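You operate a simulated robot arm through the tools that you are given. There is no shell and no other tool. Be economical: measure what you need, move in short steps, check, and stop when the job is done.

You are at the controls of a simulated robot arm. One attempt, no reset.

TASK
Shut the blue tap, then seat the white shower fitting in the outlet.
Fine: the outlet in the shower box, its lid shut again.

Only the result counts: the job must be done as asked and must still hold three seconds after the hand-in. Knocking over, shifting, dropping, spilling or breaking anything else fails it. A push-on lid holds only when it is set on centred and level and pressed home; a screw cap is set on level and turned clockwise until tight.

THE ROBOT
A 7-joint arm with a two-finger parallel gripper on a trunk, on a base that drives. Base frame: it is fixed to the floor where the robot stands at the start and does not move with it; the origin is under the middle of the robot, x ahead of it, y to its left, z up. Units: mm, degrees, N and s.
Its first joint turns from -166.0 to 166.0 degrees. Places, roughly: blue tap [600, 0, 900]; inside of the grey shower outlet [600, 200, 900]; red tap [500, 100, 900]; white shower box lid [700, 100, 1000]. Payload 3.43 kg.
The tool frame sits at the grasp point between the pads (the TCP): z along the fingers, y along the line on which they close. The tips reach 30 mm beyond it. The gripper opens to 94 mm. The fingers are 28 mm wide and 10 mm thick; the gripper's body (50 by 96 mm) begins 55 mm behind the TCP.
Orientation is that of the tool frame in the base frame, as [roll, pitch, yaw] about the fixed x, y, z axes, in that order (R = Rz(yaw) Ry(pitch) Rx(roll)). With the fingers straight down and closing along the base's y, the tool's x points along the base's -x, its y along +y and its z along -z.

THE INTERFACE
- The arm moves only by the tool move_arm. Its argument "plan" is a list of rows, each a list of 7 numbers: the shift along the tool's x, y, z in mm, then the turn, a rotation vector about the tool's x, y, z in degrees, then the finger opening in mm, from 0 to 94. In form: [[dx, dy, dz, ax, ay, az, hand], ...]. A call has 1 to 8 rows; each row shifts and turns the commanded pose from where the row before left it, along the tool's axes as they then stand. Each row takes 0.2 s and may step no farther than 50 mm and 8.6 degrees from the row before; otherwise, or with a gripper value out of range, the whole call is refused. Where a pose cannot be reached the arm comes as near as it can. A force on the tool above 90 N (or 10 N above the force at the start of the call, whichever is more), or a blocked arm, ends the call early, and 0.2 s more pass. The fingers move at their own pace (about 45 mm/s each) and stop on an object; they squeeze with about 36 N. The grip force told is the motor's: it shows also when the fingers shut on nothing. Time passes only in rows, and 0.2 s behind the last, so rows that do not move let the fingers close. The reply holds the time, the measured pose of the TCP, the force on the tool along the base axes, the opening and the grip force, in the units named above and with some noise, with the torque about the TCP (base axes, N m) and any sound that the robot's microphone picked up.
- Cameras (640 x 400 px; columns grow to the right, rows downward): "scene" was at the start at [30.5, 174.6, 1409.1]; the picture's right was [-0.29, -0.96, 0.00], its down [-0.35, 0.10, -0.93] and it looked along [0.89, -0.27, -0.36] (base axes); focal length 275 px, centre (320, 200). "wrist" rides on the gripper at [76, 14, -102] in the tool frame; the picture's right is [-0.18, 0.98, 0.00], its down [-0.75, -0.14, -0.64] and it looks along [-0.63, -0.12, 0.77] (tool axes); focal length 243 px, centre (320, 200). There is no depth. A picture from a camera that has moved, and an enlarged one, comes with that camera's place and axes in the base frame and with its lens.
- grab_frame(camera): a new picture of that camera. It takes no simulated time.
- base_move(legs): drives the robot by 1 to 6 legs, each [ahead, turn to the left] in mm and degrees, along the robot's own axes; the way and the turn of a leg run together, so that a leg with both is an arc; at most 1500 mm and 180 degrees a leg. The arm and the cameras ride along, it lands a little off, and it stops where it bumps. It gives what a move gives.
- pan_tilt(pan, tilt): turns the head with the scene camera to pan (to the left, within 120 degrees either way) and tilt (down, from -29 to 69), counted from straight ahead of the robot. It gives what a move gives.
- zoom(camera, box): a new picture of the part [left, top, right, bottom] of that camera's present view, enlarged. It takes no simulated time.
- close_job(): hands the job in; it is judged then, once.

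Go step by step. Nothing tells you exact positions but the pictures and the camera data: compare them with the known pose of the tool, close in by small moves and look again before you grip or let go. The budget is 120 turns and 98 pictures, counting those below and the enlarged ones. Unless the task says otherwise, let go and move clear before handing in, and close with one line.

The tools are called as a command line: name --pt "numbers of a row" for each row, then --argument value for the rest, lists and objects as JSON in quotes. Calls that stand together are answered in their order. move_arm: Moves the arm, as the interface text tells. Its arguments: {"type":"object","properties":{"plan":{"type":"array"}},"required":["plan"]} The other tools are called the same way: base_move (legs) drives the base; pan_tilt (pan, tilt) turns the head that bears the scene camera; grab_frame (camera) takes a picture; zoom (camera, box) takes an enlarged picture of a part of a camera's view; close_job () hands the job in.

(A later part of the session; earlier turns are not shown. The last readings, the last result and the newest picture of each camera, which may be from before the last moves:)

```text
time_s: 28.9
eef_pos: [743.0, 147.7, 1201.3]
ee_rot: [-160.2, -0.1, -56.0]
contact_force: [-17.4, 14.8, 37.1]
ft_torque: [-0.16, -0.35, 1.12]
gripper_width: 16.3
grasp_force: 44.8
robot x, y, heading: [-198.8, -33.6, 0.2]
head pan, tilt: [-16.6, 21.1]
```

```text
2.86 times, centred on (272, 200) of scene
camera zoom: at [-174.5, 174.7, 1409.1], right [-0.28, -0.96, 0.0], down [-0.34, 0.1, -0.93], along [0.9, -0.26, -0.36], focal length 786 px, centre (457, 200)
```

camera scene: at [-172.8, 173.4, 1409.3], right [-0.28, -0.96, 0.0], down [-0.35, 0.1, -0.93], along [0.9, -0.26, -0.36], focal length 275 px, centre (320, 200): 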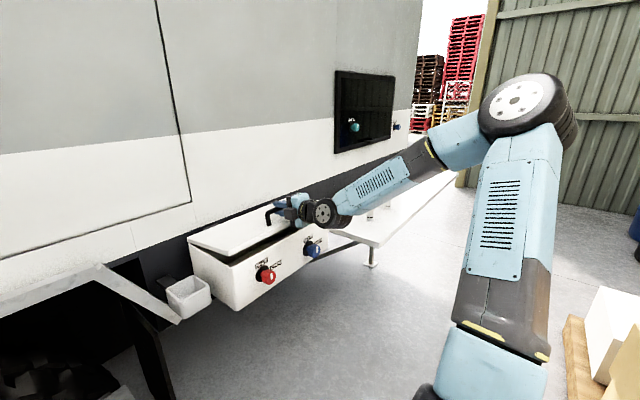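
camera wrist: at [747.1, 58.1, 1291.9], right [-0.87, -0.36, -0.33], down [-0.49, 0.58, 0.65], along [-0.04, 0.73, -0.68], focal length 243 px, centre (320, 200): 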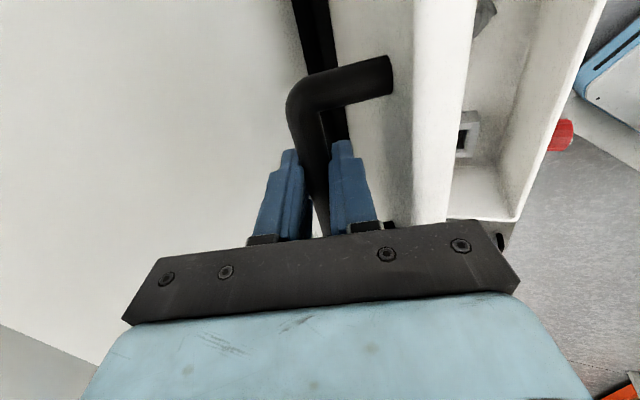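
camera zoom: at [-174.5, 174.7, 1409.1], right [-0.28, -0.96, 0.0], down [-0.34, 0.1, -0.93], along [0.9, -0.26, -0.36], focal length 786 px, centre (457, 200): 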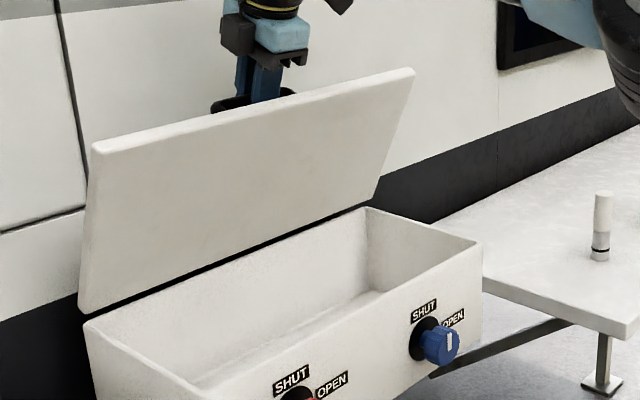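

At 70° with some radial push. I'll try a bit further to find a resting angle, with less forward feed.

move_arm --pt "0 -16 0 -5 0 0 5" --pt "0 -16 2 -5 0 0 5"

grab_frame --camera "wrist"

zoom --camera "scene" --box '[160, 130, 384, 270]'

```text
time_s: 29.5
eef_pos: [766.4, 145.6, 1204.9]
ee_rot: [-168.1, 0.1, -56.2]
contact_force: [-19.0, 27.7, 3.3]
ft_torque: [0.04, 0.02, 1.34]
gripper_width: 16.8
grasp_force: 45.2
out of reach, approached as far as the arm can: row 2
robot x, y, heading: [-197.5, -34.9, 0.3]
head pan, tilt: [-16.6, 21.1]
```

```text
56 pictures are left
camera wrist: at [780.6, 63.6, 1301.2], right [-0.9, -0.38, -0.2], down [-0.42, 0.63, 0.66], along [-0.12, 0.68, -0.73], focal length 243 px, centre (320, 200)
```

wrist: 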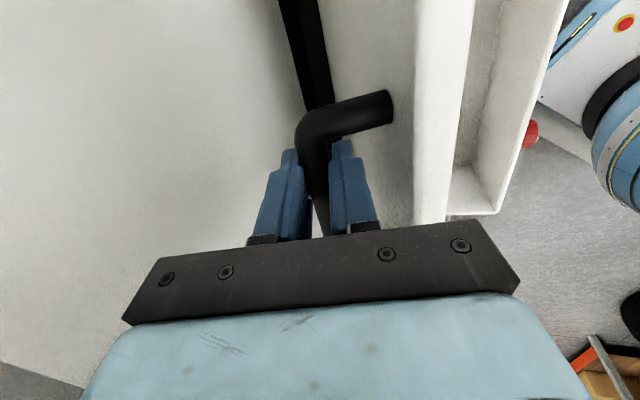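

```text
2.86 times, centred on (272, 200) of scene
camera zoom: at [-172.5, 175.5, 1408.9], right [-0.28, -0.96, 0.0], down [-0.35, 0.1, -0.93], along [0.9, -0.26, -0.36], focal length 786 px, centre (457, 200)
```

zoom: 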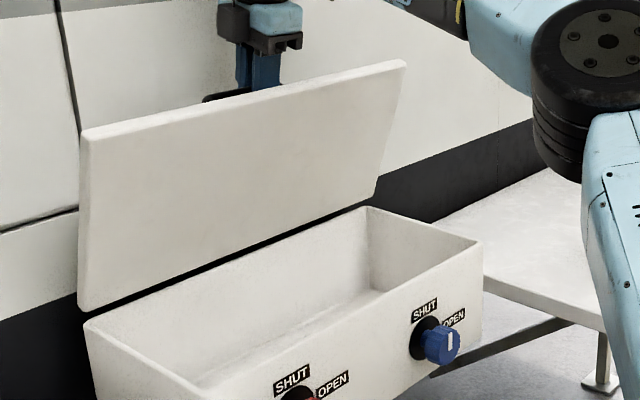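

The arm's reach ends near 78°. I'll test whether the lid stays there: opening only to 30 mm, the inner finger would catch the bar.

move_arm --pt "0 0 0 0 0 0 34" --pt "0 0 0 0 0 0 34" --pt "0 0 0 0 0 0 34" --pt "0 0 0 0 0 0 34"

grab_frame --camera "wrist"

```text
time_s: 30.5
eef_pos: [767.3, 143.4, 1204.0]
ee_rot: [-168.0, 0.1, -56.2]
contact_force: [1.0, 0.6, 0.9]
ft_torque: [-0.02, 0.0, 0.02]
gripper_width: 34.2
grasp_force: 0.0
robot x, y, heading: [-201.7, -40.3, 0.2]
head pan, tilt: [-16.6, 21.1]
```

```text
54 pictures are left
camera wrist: at [782.0, 60.8, 1301.6], right [-0.9, -0.38, -0.21], down [-0.42, 0.63, 0.66], along [-0.12, 0.68, -0.73], focal length 243 px, centre (320, 200)
```

wrist: 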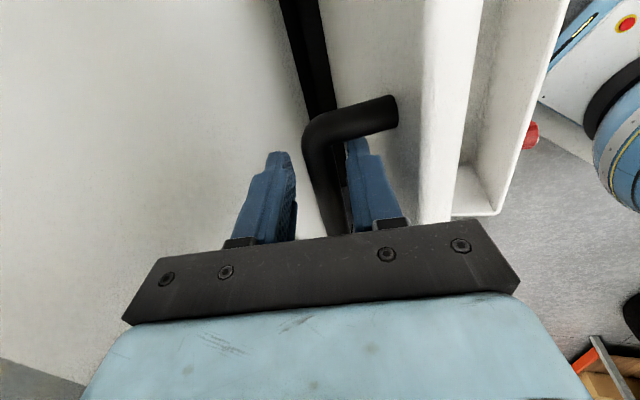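

The bar shifted toward the inner finger but there's no load. I'll open a bit more to see if it follows.

move_arm --pt "0 0 0 0 0 0 50" --pt "0 0 0 0 0 0 50" --pt "0 0 0 0 0 0 50" --pt "0 0 0 0 0 0 50"

grab_frame --camera "wrist"

```text
time_s: 31.5
eef_pos: [767.9, 143.1, 1205.4]
ee_rot: [-167.9, 0.1, -56.2]
contact_force: [0.0, -0.6, 0.1]
ft_torque: [0.02, -0.02, -0.01]
gripper_width: 49.9
grasp_force: 0.0
robot x, y, heading: [-198.8, -31.8, 0.2]
head pan, tilt: [-16.6, 21.1]
```

```text
53 pictures are left
camera wrist: at [781.9, 60.9, 1301.7], right [-0.9, -0.38, -0.21], down [-0.42, 0.63, 0.66], along [-0.12, 0.68, -0.73], focal length 243 px, centre (320, 200)
```

wrist: 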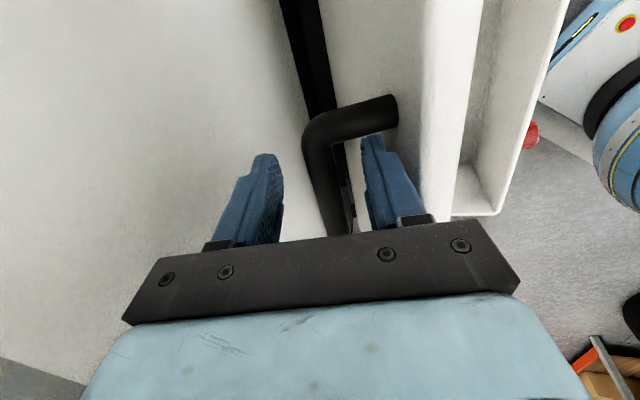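

The lid holds by friction at about 75°. I'll withdraw the fingers straight back along the tool axis.

move_arm --pt "0 0 -15 0 0 0 50" --pt "0 0 -20 0 0 0 50" --pt "0 0 -30 0 0 0 50" --pt "0 0 -40 0 0 0 50"

grab_frame --camera "wrist"

grab_frame --camera "scene"

```text
time_s: 32.5
eef_pos: [761.9, 100.3, 1252.3]
ee_rot: [-170.5, 0.0, -56.1]
contact_force: [-1.0, 0.6, -0.1]
ft_torque: [0.02, -0.01, -0.02]
gripper_width: 50.0
grasp_force: 0.1
out of reach, approached as far as the arm can: row 1, 2, 3, 4
robot x, y, heading: [-201.9, -35.0, 0.2]
head pan, tilt: [-16.6, 21.1]
```

```text
52 pictures are left
camera wrist: at [779.2, 20.2, 1349.3], right [-0.91, -0.39, -0.16], down [-0.39, 0.64, 0.66], along [-0.15, 0.66, -0.74], focal length 243 px, centre (320, 200)
```

wrist: 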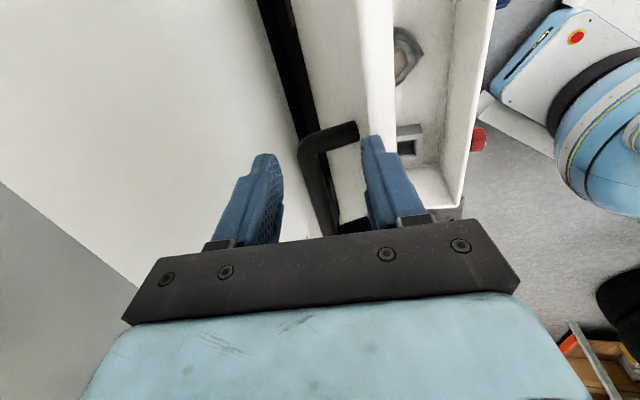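

```text
51 pictures are left
camera scene: at [-171.0, 174.1, 1409.1], right [-0.28, -0.96, 0.0], down [-0.35, 0.1, -0.93], along [0.9, -0.26, -0.36], focal length 275 px, centre (320, 200)
```

scene: 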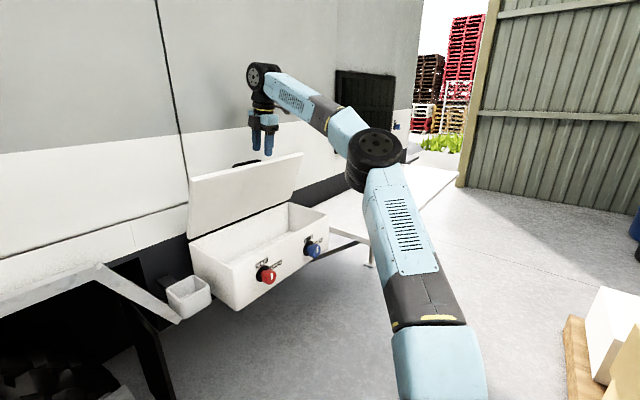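

The fingers are just above the bar and lid edge. I'll rise while sliding right, parallel to the lid, to get clear.

move_arm --pt "20 0 -15 0 0 0 50" --pt "25 0 -25 0 0 0 50" --pt "40 0 -25 0 0 0 50" --pt "45 0 -20 0 0 0 50" --pt "45 0 -20 0 0 0 60"

grab_frame --camera "scene"

```text
time_s: 33.7
eef_pos: [774.9, -52.9, 1309.7]
ee_rot: [-170.3, -0.1, -56.3]
contact_force: [0.0, 0.1, -0.1]
ft_torque: [-0.02, -0.02, -0.01]
gripper_width: 59.9
grasp_force: 0.0
out of reach, approached as far as the arm can: row 1, 2, 3, 4, 5
robot x, y, heading: [-200.2, -34.3, 0.5]
head pan, tilt: [-16.6, 21.1]
```

```text
50 pictures are left
camera scene: at [-170.8, 173.9, 1409.1], right [-0.28, -0.96, 0.0], down [-0.35, 0.1, -0.93], along [0.9, -0.26, -0.36], focal length 275 px, centre (320, 200)
```

scene: 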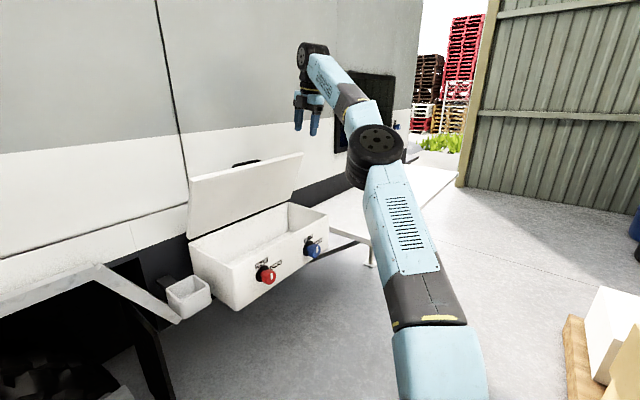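

Clear of the lid. I'll retreat from the wall, set the tool vertical, and drive ahead toward the fitting on the shelf.

move_arm --pt "0 40 0 -5 0 0 80" --pt "0 40 0 -4.7 0 0 94" --pt "0 40 0 0 0 0 94" --pt "0 40 0 0 0 0 94"

base_move --legs '[[180, 0]]'

pan_tilt --pan -22 --tilt 25

grab_frame --camera "scene"

grab_frame --camera "wrist"

```text
time_s: 34.7
eef_pos: [643.4, -143.0, 1298.1]
ee_rot: [179.9, 0.0, -56.1]
contact_force: [1.4, 0.9, -0.8]
ft_torque: [-0.06, 0.08, 0.03]
gripper_width: 94.0
grasp_force: 0.0
robot x, y, heading: [-199.5, -31.9, 0.2]
head pan, tilt: [-16.6, 21.1]
```

```text
time_s: 36.2
eef_pos: [828.1, -143.7, 1298.3]
ee_rot: [180.0, 0.0, -56.2]
contact_force: [0.0, 0.1, -0.9]
ft_torque: [-0.03, -0.01, -0.01]
gripper_width: 93.9
grasp_force: 0.1
robot x, y, heading: [-18.3, -34.6, 0.5]
head pan, tilt: [-16.6, 21.1]
```

```text
time_s: 36.9
eef_pos: [827.8, -144.1, 1299.3]
ee_rot: [179.8, 0.1, -56.2]
contact_force: [-0.2, 0.2, 0.1]
ft_torque: [0.02, -0.03, -0.01]
gripper_width: 93.9
grasp_force: 0.2
robot x, y, heading: [-14.4, -34.7, 0.3]
head pan, tilt: [-22.0, 25.0]
```

```text
49 pictures are left
camera scene: at [10.5, 167.2, 1402.9], right [-0.37, -0.93, 0.0], down [-0.39, 0.16, -0.91], along [0.84, -0.33, -0.42], focal length 275 px, centre (320, 200)
```

scene: 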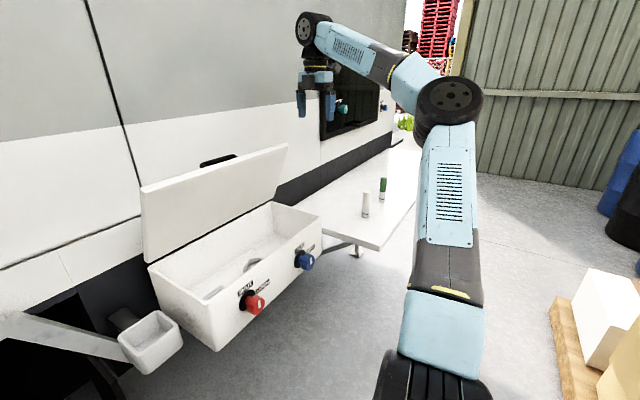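

```text
48 pictures are left
camera wrist: at [859.3, -214.0, 1401.3], right [-0.92, -0.39, 0.0], down [-0.3, 0.71, 0.64], along [-0.25, 0.59, -0.77], focal length 243 px, centre (320, 200)
```

wrist: 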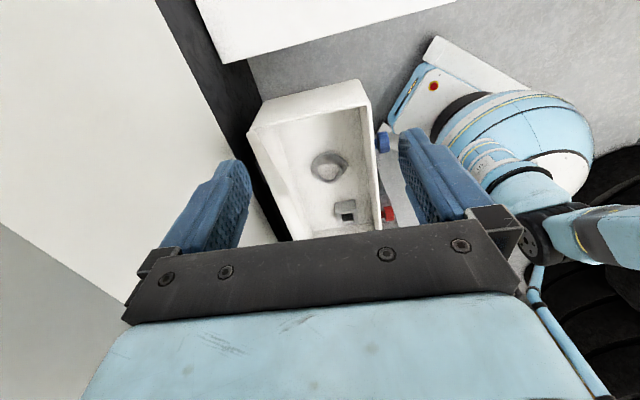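

Overhead view inside the box: a square grey outlet near (612,175) and a second grey ring near (719,68). The task's coordinates match the square one; zooming to verify.

zoom --camera "wrist" --box '[280, 130, 400, 240]'

zoom --camera "scene" --box '[340, 165, 404, 225]'

```text
3.64 times, centred on (340, 185) of wrist
camera zoom: at [859.3, -214.0, 1401.3], right [-0.92, -0.39, 0.0], down [-0.3, 0.71, 0.64], along [-0.25, 0.59, -0.77], focal length 882 px, centre (247, 254)
```

zoom: 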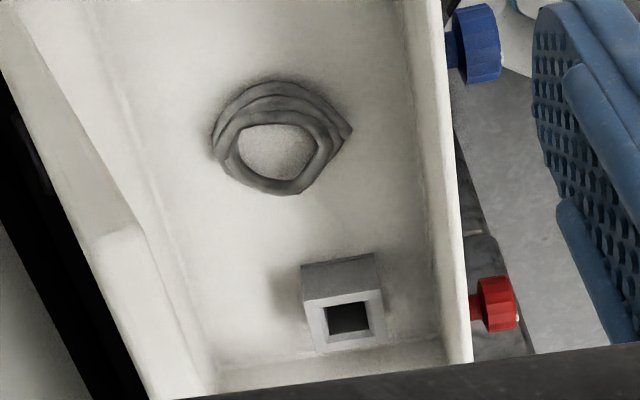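

```text
6.67 times, centred on (372, 195) of scene
camera zoom: at [10.5, 167.2, 1402.9], right [-0.37, -0.93, 0.0], down [-0.39, 0.16, -0.91], along [0.84, -0.33, -0.42], focal length 1834 px, centre (-27, 233)
```

zoom: 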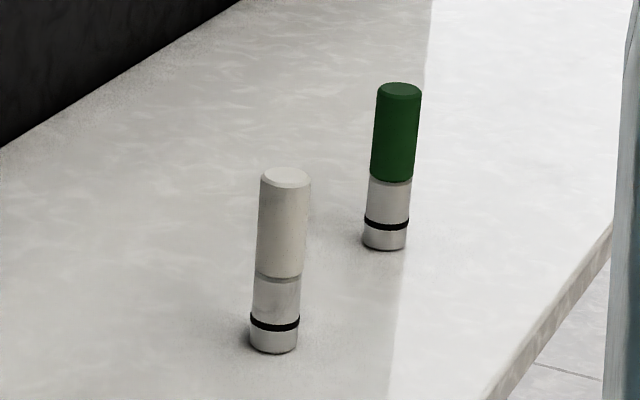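

The second item is only a coiled hose; the square socket is the outlet. The white fitting stands near (870,-375), top about z 973. Moving above it.

move_arm --pt "37 16 20 0 0 0 94" --pt "37 16 20 0 0 0 94" --pt "37 16 40 0 0 0 94" --pt "35 16 40 0 0 0 94" --pt "35 15 40 0 0 0 94" --pt "34 15 40 0 0 0 94"

grab_frame --camera "wrist"

zoom --camera "scene" --box '[310, 130, 422, 230]'

```text
refused: row 3 steps farther than a row can; nothing moved
```

```text
45 pictures are left
camera wrist: at [859.3, -214.0, 1401.3], right [-0.92, -0.39, 0.0], down [-0.3, 0.71, 0.64], along [-0.25, 0.59, -0.77], focal length 243 px, centre (320, 200)
```

wrist: 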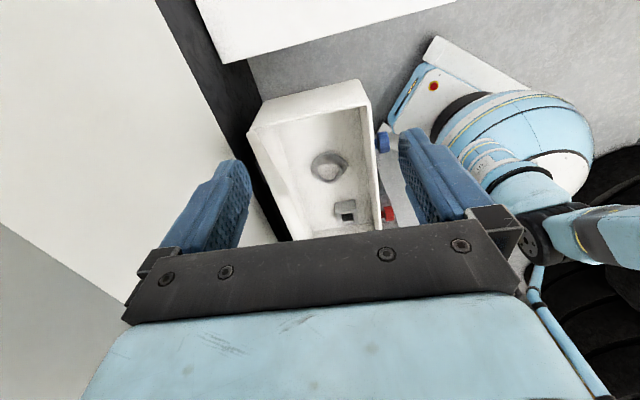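

```text
4.00 times, centred on (366, 180) of scene
camera zoom: at [10.5, 167.2, 1402.9], right [-0.37, -0.93, 0.0], down [-0.39, 0.16, -0.91], along [0.84, -0.33, -0.42], focal length 1100 px, centre (136, 280)
```

zoom: 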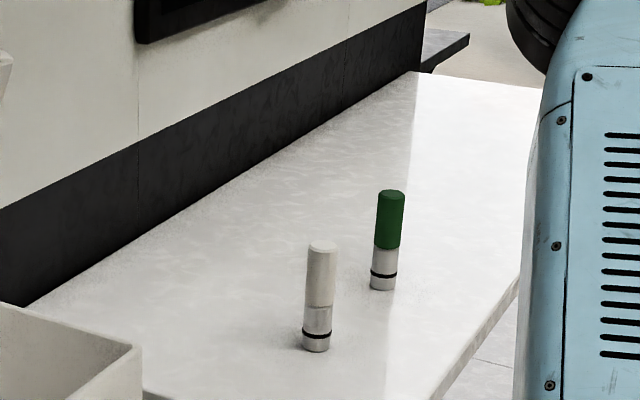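

The step was too long and nothing moved; I'll split it into smaller rows.

move_arm --pt "31 13 0 0 0 0 94" --pt "31 13 20 0 0 0 94" --pt "31 13 30 0 0 0 94" --pt "31 14 33 0 0 0 94" --pt "31 14 33 0 0 0 94" --pt "30 13 33 0 0 0 94" --pt "30 13 33 0 0 0 94" --pt "0 0 30 0 0 0 94"

grab_frame --camera "wrist"

zoom --camera "scene" --box '[310, 130, 422, 230]'

```text
time_s: 38.7
eef_pos: [870.8, -372.3, 1084.5]
ee_rot: [180.0, 0.0, -56.1]
contact_force: [0.0, -0.3, 0.4]
ft_torque: [-0.02, -0.04, 0.0]
gripper_width: 93.8
grasp_force: 0.0
robot x, y, heading: [-14.0, -34.4, 0.2]
head pan, tilt: [-22.0, 25.0]
```

```text
43 pictures are left
camera wrist: at [901.5, -443.3, 1185.8], right [-0.92, -0.4, 0.0], down [-0.3, 0.71, 0.64], along [-0.25, 0.59, -0.77], focal length 243 px, centre (320, 200)
```

wrist: 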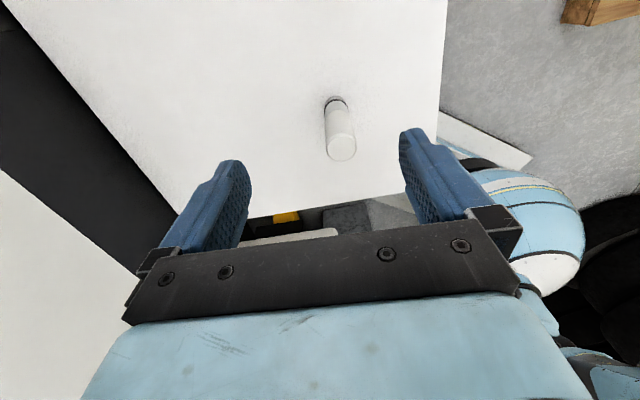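

```text
4.00 times, centred on (366, 180) of scene
camera zoom: at [10.4, 167.3, 1402.8], right [-0.37, -0.93, 0.0], down [-0.39, 0.16, -0.91], along [0.84, -0.34, -0.42], focal length 1100 px, centre (136, 280)
```

zoom: 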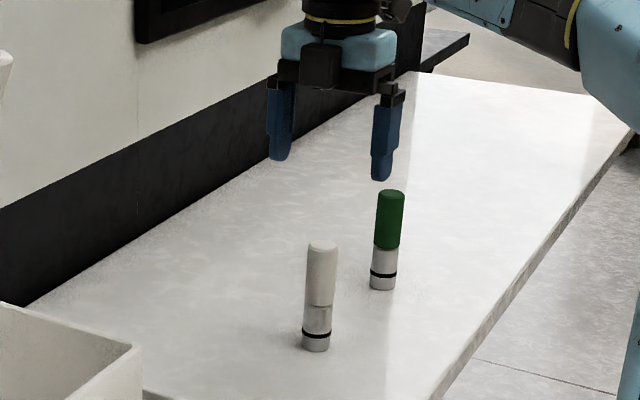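

The wrist view places the fitting ~30 mm off: about (843,-356), top near z 988, shelf near 881. I'll shift over it and lower a little, then recheck.

move_arm --pt "-15 7 0 0 0 0 94" --pt "-14 7 10 0 0 0 94" --pt "0 0 15 0 0 0 94"

grab_frame --camera "wrist"

zoom --camera "scene" --box '[326, 150, 406, 220]'

```text
time_s: 39.5
eef_pos: [842.6, -357.7, 1060.9]
ee_rot: [179.9, 0.0, -56.2]
contact_force: [-0.7, -0.2, -0.6]
ft_torque: [0.01, -0.01, 0.01]
gripper_width: 94.2
grasp_force: 0.1
robot x, y, heading: [-14.7, -34.5, 0.2]
head pan, tilt: [-22.0, 25.0]
```

```text
41 pictures are left
camera wrist: at [873.0, -429.0, 1164.0], right [-0.92, -0.39, 0.0], down [-0.3, 0.71, 0.64], along [-0.25, 0.59, -0.77], focal length 243 px, centre (320, 200)
```

wrist: 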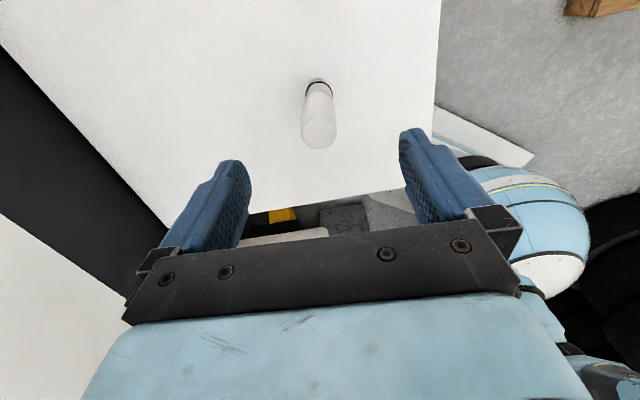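

```text
5.71 times, centred on (366, 185) of scene
camera zoom: at [10.4, 167.2, 1402.8], right [-0.37, -0.93, 0.0], down [-0.39, 0.16, -0.91], along [0.84, -0.33, -0.42], focal length 1572 px, centre (57, 286)
```

zoom: 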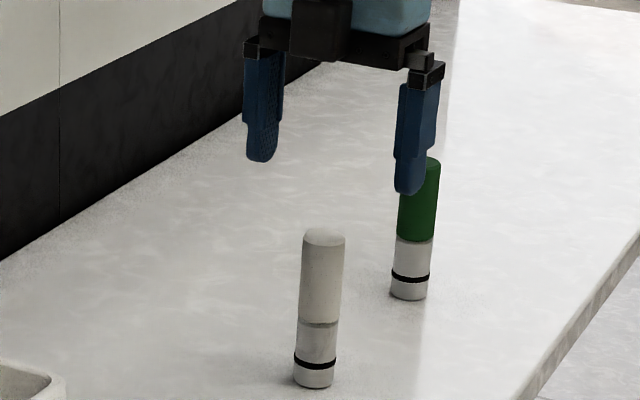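

The fitting is aligned in both views. Descending part way and rechecking.

move_arm --pt "0 -2 20 0 0 0 94" --pt "0 0 20 0 0 0 94" --pt "0 0 20 0 0 0 94"

grab_frame --camera "wrist"

zoom --camera "scene" --box '[326, 150, 406, 220]'

```text
time_s: 40.3
eef_pos: [843.3, -359.5, 1002.5]
ee_rot: [179.8, 0.0, -56.1]
contact_force: [-0.1, 1.4, 0.0]
ft_torque: [-0.02, 0.0, -0.02]
gripper_width: 94.2
grasp_force: 0.0
robot x, y, heading: [-12.5, -35.6, 0.4]
head pan, tilt: [-22.0, 25.0]
```

```text
39 pictures are left
camera wrist: at [875.0, -429.1, 1106.2], right [-0.92, -0.39, 0.0], down [-0.3, 0.71, 0.64], along [-0.25, 0.59, -0.77], focal length 243 px, centre (320, 200)
```

wrist: 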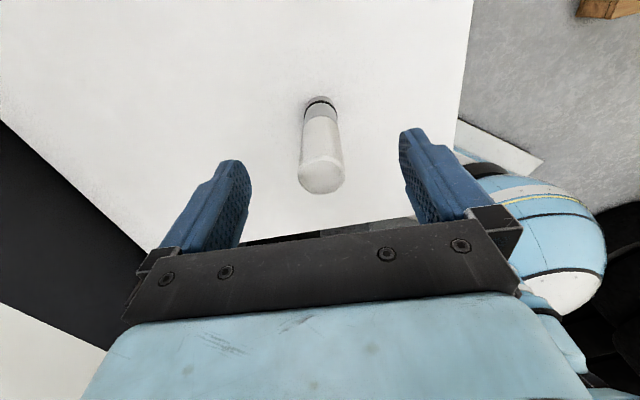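

```text
5.71 times, centred on (366, 185) of scene
camera zoom: at [10.3, 167.2, 1402.8], right [-0.37, -0.93, 0.0], down [-0.39, 0.16, -0.91], along [0.84, -0.34, -0.42], focal length 1572 px, centre (57, 286)
```

zoom: 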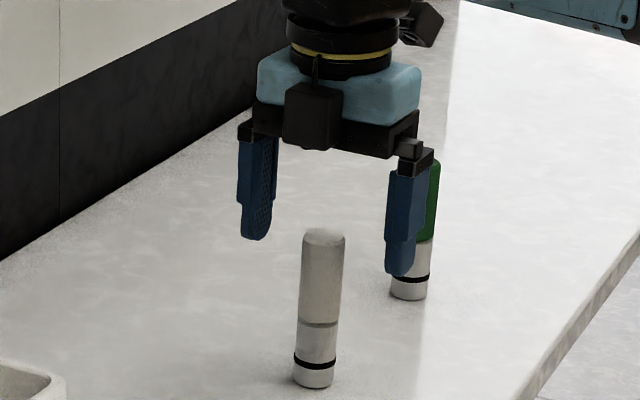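

Centred. Lowering to grip the upper half of the white body and closing.

move_arm --pt "-2 0 18 0 0 0 94" --pt "0 0 16 0 0 0 94" --pt "0 0 0 0 0 0 50" --pt "0 0 0 0 0 0 20" --pt "0 0 0 0 0 0 20" --pt "0 0 0 0 0 0 20" --pt "0 0 0 0 0 0 20"

grab_frame --camera "wrist"

zoom --camera "scene" --box '[326, 150, 406, 220]'

```text
time_s: 41.9
eef_pos: [843.9, -356.4, 970.5]
ee_rot: [179.9, -0.1, -56.2]
contact_force: [1.0, 0.4, 0.2]
ft_torque: [0.05, -0.08, -0.02]
gripper_width: 26.6
grasp_force: 34.2
robot x, y, heading: [-14.2, -30.3, 0.0]
head pan, tilt: [-22.0, 25.0]
```

```text
37 pictures are left
camera wrist: at [876.1, -426.7, 1072.8], right [-0.92, -0.39, 0.0], down [-0.3, 0.71, 0.64], along [-0.25, 0.59, -0.77], focal length 243 px, centre (320, 200)
```

wrist: 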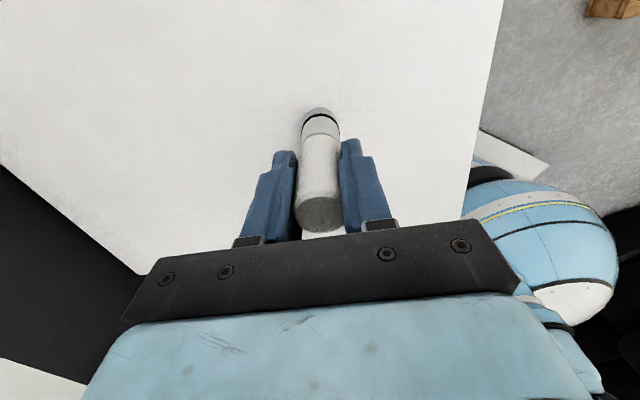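

```text
5.71 times, centred on (366, 185) of scene
camera zoom: at [10.4, 167.1, 1402.8], right [-0.37, -0.93, 0.0], down [-0.39, 0.16, -0.91], along [0.84, -0.34, -0.42], focal length 1572 px, centre (57, 286)
```

zoom: 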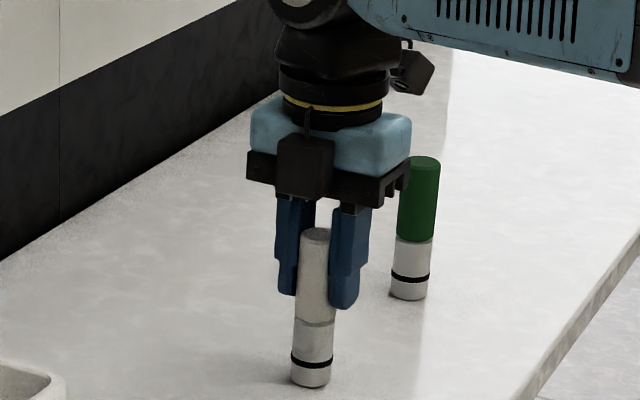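

Gripped at 26.6 mm. Lifting straight up, then heading left toward the box.

move_arm --pt "0 0 -20 0 0 0 20" --pt "0 0 -40 0 0 0 20" --pt "0 0 -45 0 0 0 20" --pt "0 0 -45 0 0 0 20" --pt "-40 0 -20 0 0 0 20" --pt "-48 0 0 0 0 0 20" --pt "-48 0 0 0 0 0 20" --pt "-48 0 0 0 0 0 20"

move_arm --pt "-48 0 0 0 0 0 20" --pt "-48 0 0 0 0 0 20" --pt "-48 0 0 0 0 0 20" --pt "-48 0 0 0 0 0 20" --pt "-46 -16 0 0 0 0 20" --pt "-46 -16 0 0 0 0 20"

grab_frame --camera "wrist"

grab_frame --camera "scene"

```text
time_s: 43.7
eef_pos: [742.6, -202.3, 1139.7]
ee_rot: [180.0, 0.2, -56.2]
contact_force: [-0.6, -0.4, -1.4]
ft_torque: [0.06, 0.01, -0.01]
gripper_width: 26.7
grasp_force: 36.0
robot x, y, heading: [-11.3, -34.6, 0.4]
head pan, tilt: [-22.0, 25.0]
```

```text
time_s: 45.1
eef_pos: [607.2, 49.8, 1137.6]
ee_rot: [179.9, 0.0, -56.2]
contact_force: [-0.4, -1.4, -1.8]
ft_torque: [0.06, 0.02, 0.02]
gripper_width: 26.6
grasp_force: 35.7
robot x, y, heading: [-13.2, -35.5, 0.3]
head pan, tilt: [-22.0, 25.0]
```

```text
35 pictures are left
camera wrist: at [639.5, -20.0, 1240.1], right [-0.92, -0.39, 0.0], down [-0.3, 0.71, 0.64], along [-0.25, 0.59, -0.77], focal length 243 px, centre (320, 200)
```

wrist: 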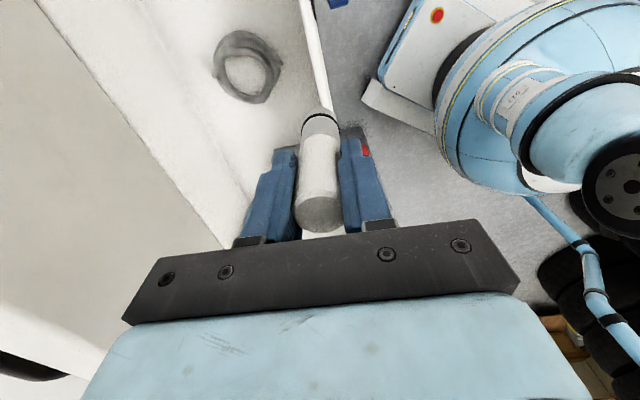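

```text
34 pictures are left
camera scene: at [10.3, 166.6, 1402.9], right [-0.37, -0.93, 0.0], down [-0.39, 0.16, -0.91], along [0.84, -0.33, -0.42], focal length 275 px, centre (320, 200)
```

scene: 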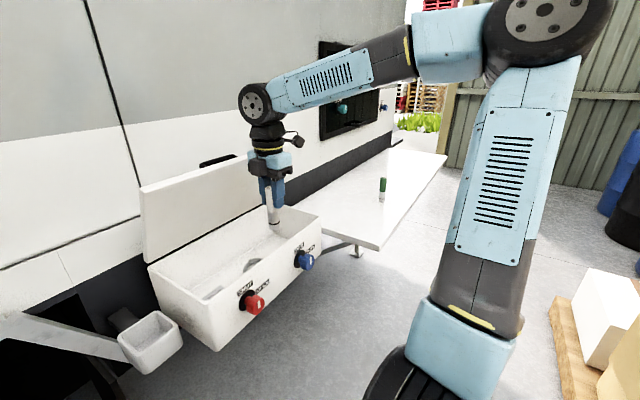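

I'll aim the head at the box to see the outlet while the fitting approaches.

pan_tilt --pan -3 --tilt 38

grab_frame --camera "scene"

```text
time_s: 45.9
eef_pos: [607.9, 51.3, 1137.6]
ee_rot: [180.0, 0.0, -56.3]
contact_force: [-1.0, -1.0, -0.9]
ft_torque: [0.0, 0.03, 0.02]
gripper_width: 26.8
grasp_force: 35.9
robot x, y, heading: [-14.5, -36.8, 0.3]
head pan, tilt: [-3.0, 38.0]
```

```text
33 pictures are left
camera scene: at [10.9, 197.1, 1382.6], right [-0.05, -1.0, 0.0], down [-0.61, 0.03, -0.79], along [0.79, -0.04, -0.62], focal length 275 px, centre (320, 200)
```

scene: 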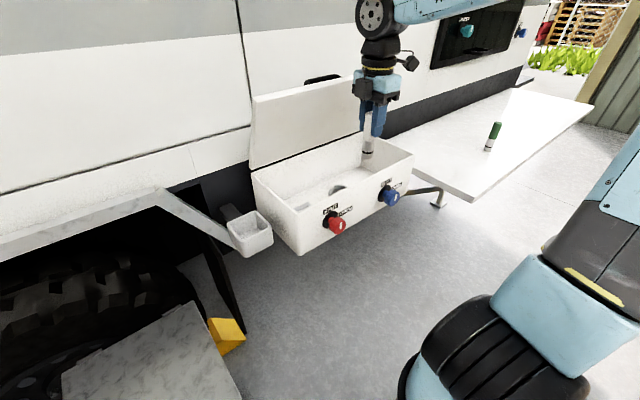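

zoom --camera "scene" --box '[260, 130, 420, 230]'

zoom --camera "scene" --box '[270, 180, 334, 220]'

```text
4.00 times, centred on (340, 180) of scene
camera zoom: at [10.9, 197.1, 1382.6], right [-0.05, -1.0, 0.0], down [-0.61, 0.03, -0.79], along [0.79, -0.04, -0.62], focal length 1100 px, centre (240, 280)
```

zoom: 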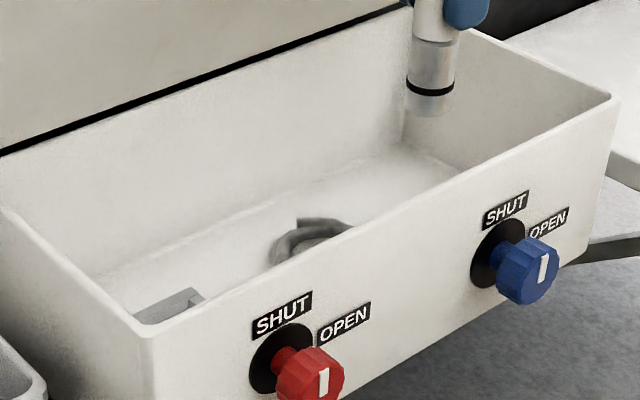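

```text
10.00 times, centred on (302, 200) of scene
camera zoom: at [10.9, 197.1, 1382.6], right [-0.05, -1.0, 0.0], down [-0.61, 0.03, -0.79], along [0.79, -0.04, -0.62], focal length 2750 px, centre (500, 200)
```

zoom: 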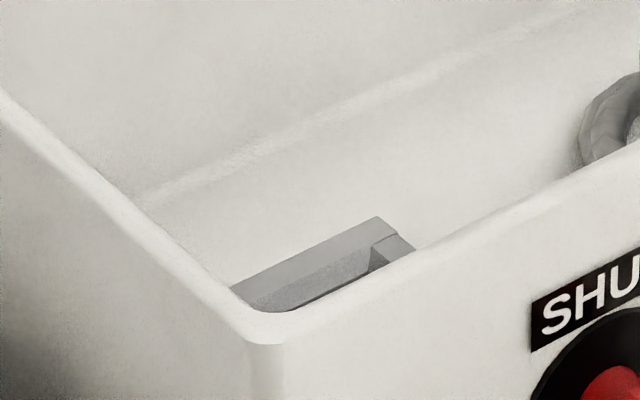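

Only the outlet's rim edge shows from here. I'll move over the estimated spot at height and use the wrist camera.

move_arm --pt "-25 -18 0 0 0 0 20" --pt "-25 -18 0 0 0 0 20" --pt "-25 -18 0 0 0 0 20" --pt "-25 -18 0 0 0 0 20"

grab_frame --camera "wrist"

zoom --camera "scene" --box '[230, 90, 390, 230]'

```text
time_s: 46.9
eef_pos: [610.4, 176.0, 1136.8]
ee_rot: [179.8, 0.1, -56.2]
contact_force: [0.2, -0.2, -1.0]
ft_torque: [0.0, -0.01, 0.01]
gripper_width: 26.4
grasp_force: 35.6
robot x, y, heading: [-15.4, -36.9, 0.4]
head pan, tilt: [-3.0, 38.0]
```

```text
30 pictures are left
camera wrist: at [643.1, 105.6, 1239.5], right [-0.92, -0.39, 0.0], down [-0.3, 0.71, 0.64], along [-0.25, 0.59, -0.77], focal length 243 px, centre (320, 200)
```

wrist: 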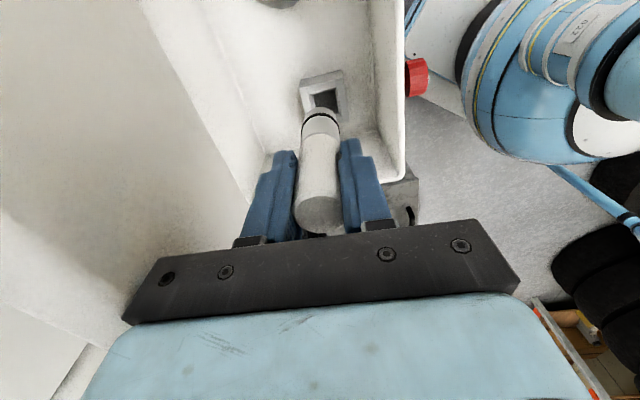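

```text
2.86 times, centred on (310, 160) of scene
camera zoom: at [10.7, 196.9, 1382.6], right [-0.05, -1.0, 0.0], down [-0.62, 0.03, -0.79], along [0.79, -0.04, -0.62], focal length 786 px, centre (349, 314)
```

zoom: 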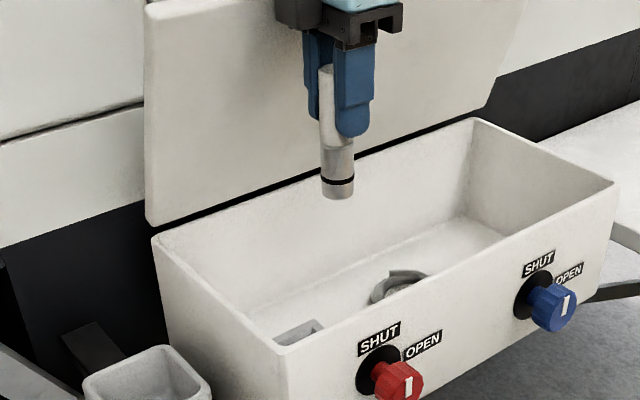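

The wrist camera shows the socket clearly, and two views put its hole near (595,198), top about z 899. I'll shift over it, lower some, and zoom.

move_arm --pt "-14 -1 10 0 0 0 20" --pt "-13 0 30 0 0 0 20" --pt "0 0 20 0 0 0 20"

zoom --camera "wrist" --box '[260, 40, 388, 120]'

zoom --camera "scene" --box '[250, 110, 362, 220]'

```text
time_s: 47.7
eef_pos: [598.7, 197.5, 1075.8]
ee_rot: [179.9, 0.0, -56.2]
contact_force: [-0.1, -0.3, -0.5]
ft_torque: [0.03, -0.04, 0.01]
gripper_width: 26.7
grasp_force: 36.0
robot x, y, heading: [-13.0, -34.1, 0.3]
head pan, tilt: [-3.0, 38.0]
```

```text
5.00 times, centred on (324, 80) of wrist
camera zoom: at [629.4, 126.3, 1178.9], right [-0.92, -0.39, 0.0], down [-0.3, 0.71, 0.64], along [-0.25, 0.59, -0.77], focal length 1213 px, centre (300, 800)
```

zoom: 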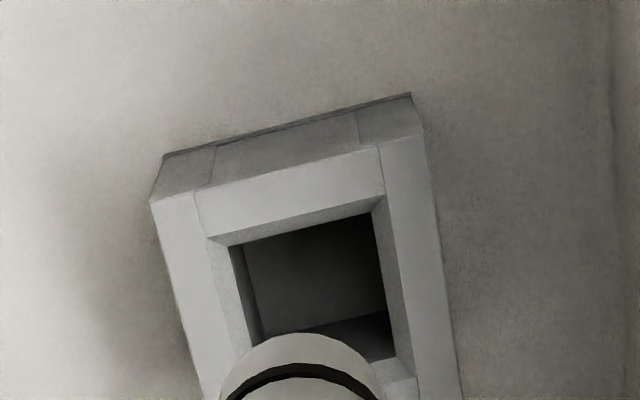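

```text
3.64 times, centred on (306, 165) of scene
camera zoom: at [10.7, 197.2, 1382.5], right [-0.05, -1.0, 0.0], down [-0.62, 0.03, -0.79], along [0.79, -0.04, -0.62], focal length 1000 px, centre (371, 327)
```

zoom: 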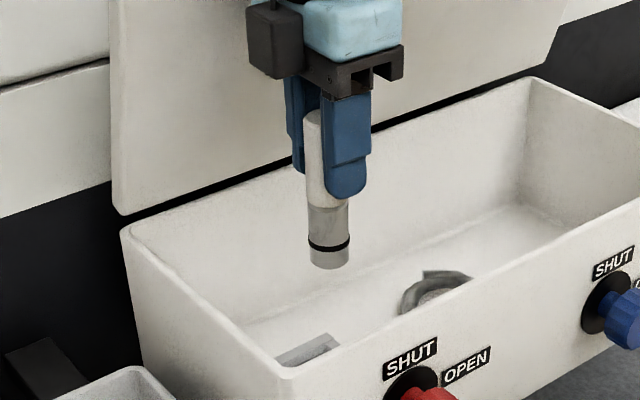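

Cross-checking corners, the socket's top is at z≈891 and its hole centre is ~11 mm further left of the fitting. I'll shift and lower to just above it.

move_arm --pt "-6 0 15 0 0 0 20" --pt "-5 0 20 0 0 0 20" --pt "0 0 20 0 0 0 20"

zoom --camera "wrist" --box '[260, 60, 388, 140]'

zoom --camera "scene" --box '[260, 150, 340, 220]'

```text
time_s: 48.5
eef_pos: [592.6, 208.3, 1022.9]
ee_rot: [179.9, -0.1, -56.2]
contact_force: [-0.6, 0.3, -0.2]
ft_torque: [-0.03, -0.01, -0.02]
gripper_width: 26.5
grasp_force: 35.6
robot x, y, heading: [-15.3, -34.2, 0.1]
head pan, tilt: [-3.0, 38.0]
```

```text
5.00 times, centred on (324, 100) of wrist
camera zoom: at [624.7, 136.4, 1124.1], right [-0.92, -0.39, 0.0], down [-0.3, 0.71, 0.64], along [-0.25, 0.59, -0.77], focal length 1213 px, centre (300, 700)
```

zoom: 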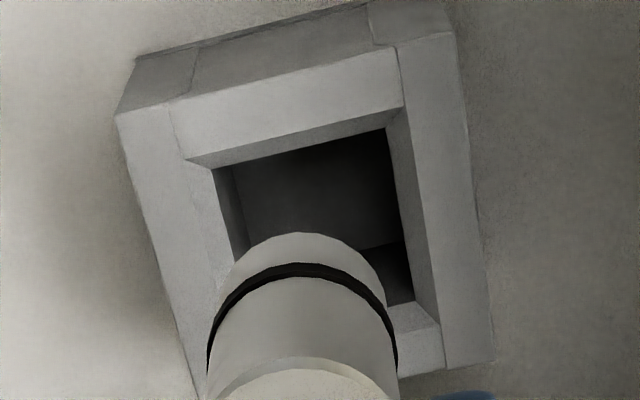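

```text
5.71 times, centred on (300, 185) of scene
camera zoom: at [10.8, 197.2, 1382.5], right [-0.05, -1.0, 0.0], down [-0.62, 0.03, -0.79], along [0.79, -0.04, -0.62], focal length 1572 px, centre (434, 286)
```

zoom: 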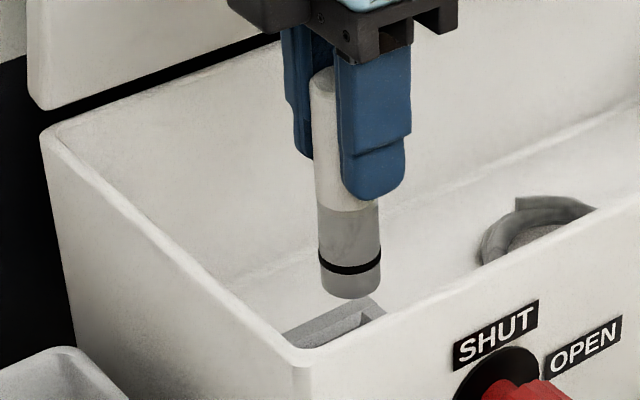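

Fitting and socket line up in y; about 4 mm more is needed along the box. I'll shift and lower 30 mm, then check at near-equal height.

move_arm --pt "-4 0 10 0 0 0 20" --pt "0 0 10 0 0 0 20" --pt "0 0 10 0 0 0 20"

zoom --camera "wrist" --box '[260, 60, 388, 140]'

zoom --camera "scene" --box '[260, 150, 340, 220]'

```text
time_s: 49.3
eef_pos: [589.4, 209.3, 991.9]
ee_rot: [179.9, 0.0, -56.1]
contact_force: [-0.3, -0.6, -0.9]
ft_torque: [-0.01, 0.01, -0.01]
gripper_width: 26.5
grasp_force: 36.0
robot x, y, heading: [-14.9, -32.2, 0.2]
head pan, tilt: [-3.0, 38.0]
```

```text
5.00 times, centred on (324, 100) of wrist
camera zoom: at [620.0, 139.3, 1094.5], right [-0.92, -0.39, 0.0], down [-0.3, 0.71, 0.64], along [-0.25, 0.59, -0.77], focal length 1213 px, centre (300, 700)
```

zoom: 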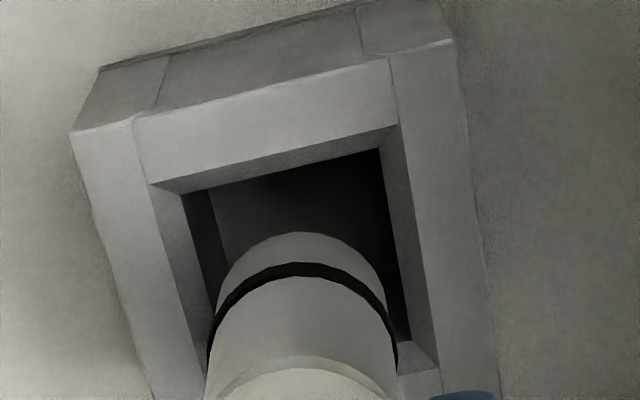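

```text
5.71 times, centred on (300, 185) of scene
camera zoom: at [10.9, 197.2, 1382.5], right [-0.05, -1.0, 0.0], down [-0.62, 0.03, -0.79], along [0.79, -0.04, -0.62], focal length 1572 px, centre (434, 286)
```

zoom: 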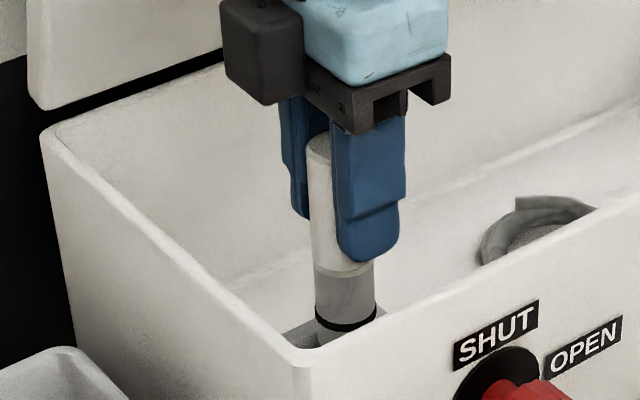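

Nearly concentric now. Nudging +1 mm and lowering gently while watching force.

move_arm --pt "1 0 5 0 0 0 20" --pt "0 0 5 0 0 0 20" --pt "0 0 5 0 0 0 20" --pt "0 0 5 0 0 0 20"

zoom --camera "wrist" --box '[260, 60, 388, 140]'

```text
time_s: 50.3
eef_pos: [589.3, 208.5, 972.6]
ee_rot: [179.9, 0.0, -56.1]
contact_force: [0.1, -0.5, -1.8]
ft_torque: [0.01, 0.03, 0.01]
gripper_width: 26.5
grasp_force: 36.2
robot x, y, heading: [-16.3, -30.9, 0.5]
head pan, tilt: [-3.0, 38.0]
```

```text
5.00 times, centred on (324, 100) of wrist
camera zoom: at [621.8, 138.1, 1075.2], right [-0.92, -0.39, 0.0], down [-0.3, 0.71, 0.64], along [-0.25, 0.59, -0.77], focal length 1213 px, centre (300, 700)
```

zoom: 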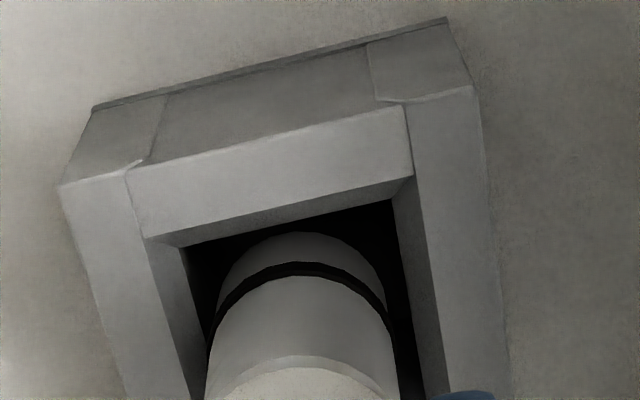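

No contact, and the tip is entering the socket. Small y correction, then continuing down.

move_arm --pt "0.5 1 4 0 0 0 20" --pt "0 0 4 0 0 0 20" --pt "0 0 4 0 0 0 20" --pt "0 0 4 0 0 0 20"

zoom --camera "wrist" --box '[260, 60, 388, 140]'

```text
time_s: 51.3
eef_pos: [590.3, 207.5, 956.9]
ee_rot: [180.0, 0.0, -56.0]
contact_force: [0.0, -0.4, -0.9]
ft_torque: [0.02, 0.01, 0.03]
gripper_width: 26.6
grasp_force: 36.5
robot x, y, heading: [-14.0, -33.8, 0.4]
head pan, tilt: [-3.0, 38.0]
```

```text
5.00 times, centred on (324, 100) of wrist
camera zoom: at [621.4, 137.0, 1058.9], right [-0.92, -0.39, 0.0], down [-0.3, 0.71, 0.64], along [-0.25, 0.59, -0.77], focal length 1213 px, centre (300, 700)
```

zoom: 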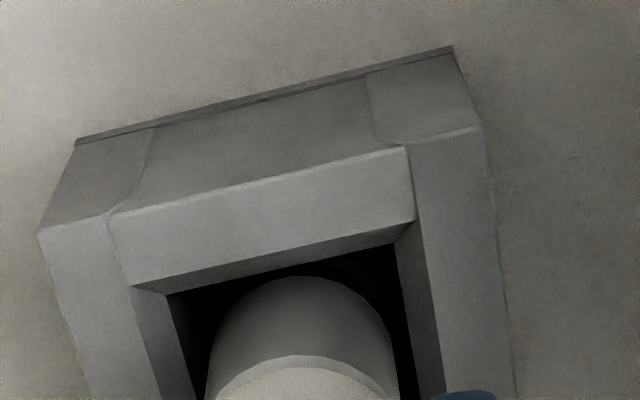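

The o-ring is inside the socket without contact. Continuing down to find the seat.

move_arm --pt "0 0.5 4 0 0 0 20" --pt "0 0 3 0 0 0 20" --pt "0 0 3 0 0 0 20" --pt "0 0 3 0 0 0 20"

zoom --camera "wrist" --box '[260, 60, 388, 140]'

```text
time_s: 52.3
eef_pos: [588.4, 208.0, 945.9]
ee_rot: [179.9, -0.2, -56.0]
contact_force: [0.1, -4.5, 21.3]
ft_torque: [-0.28, -0.04, -0.04]
gripper_width: 26.4
grasp_force: 36.2
robot x, y, heading: [-16.8, -33.9, 0.2]
head pan, tilt: [-3.0, 38.0]
```

```text
5.00 times, centred on (324, 100) of wrist
camera zoom: at [620.7, 137.0, 1047.8], right [-0.92, -0.39, 0.0], down [-0.3, 0.71, 0.64], along [-0.25, 0.59, -0.77], focal length 1213 px, centre (300, 700)
```

zoom: 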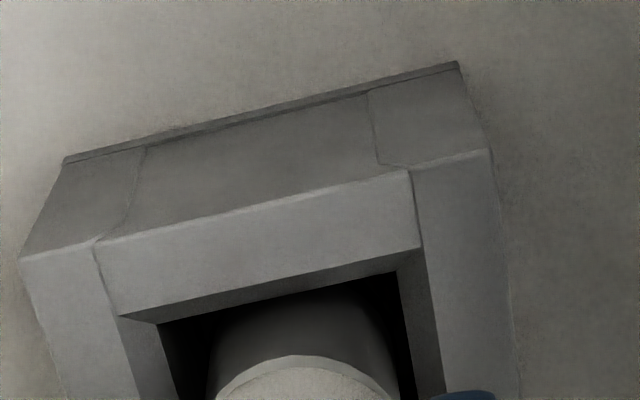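

Contact at about 21 N. I'll press slightly more to confirm it's bottomed.

move_arm --pt "0 0 2 0 0 0 20" --pt "0 0 2 0 0 0 20"

zoom --camera "scene" --box '[260, 150, 340, 220]'

```text
time_s: 53.1
eef_pos: [589.8, 210.1, 944.9]
ee_rot: [-179.7, -0.2, -56.2]
contact_force: [-10.0, -9.0, 24.6]
ft_torque: [-0.6, 0.95, 0.09]
gripper_width: 26.9
grasp_force: 36.4
robot x, y, heading: [-14.2, -32.3, 0.8]
head pan, tilt: [-3.0, 38.0]
stopped in row 2: the force on the tool passed its limit at 92 N (the readings are from after the stop); the commanded pose is now the measured one
```

```text
5.71 times, centred on (300, 185) of scene
camera zoom: at [9.7, 196.6, 1382.6], right [-0.05, -1.0, 0.0], down [-0.61, 0.03, -0.79], along [0.79, -0.04, -0.62], focal length 1572 px, centre (434, 286)
```

zoom: 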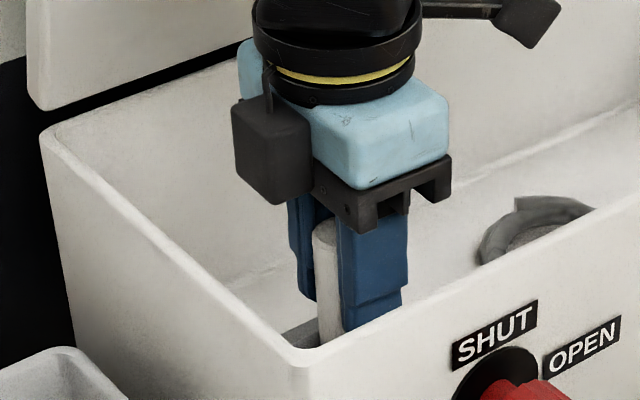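

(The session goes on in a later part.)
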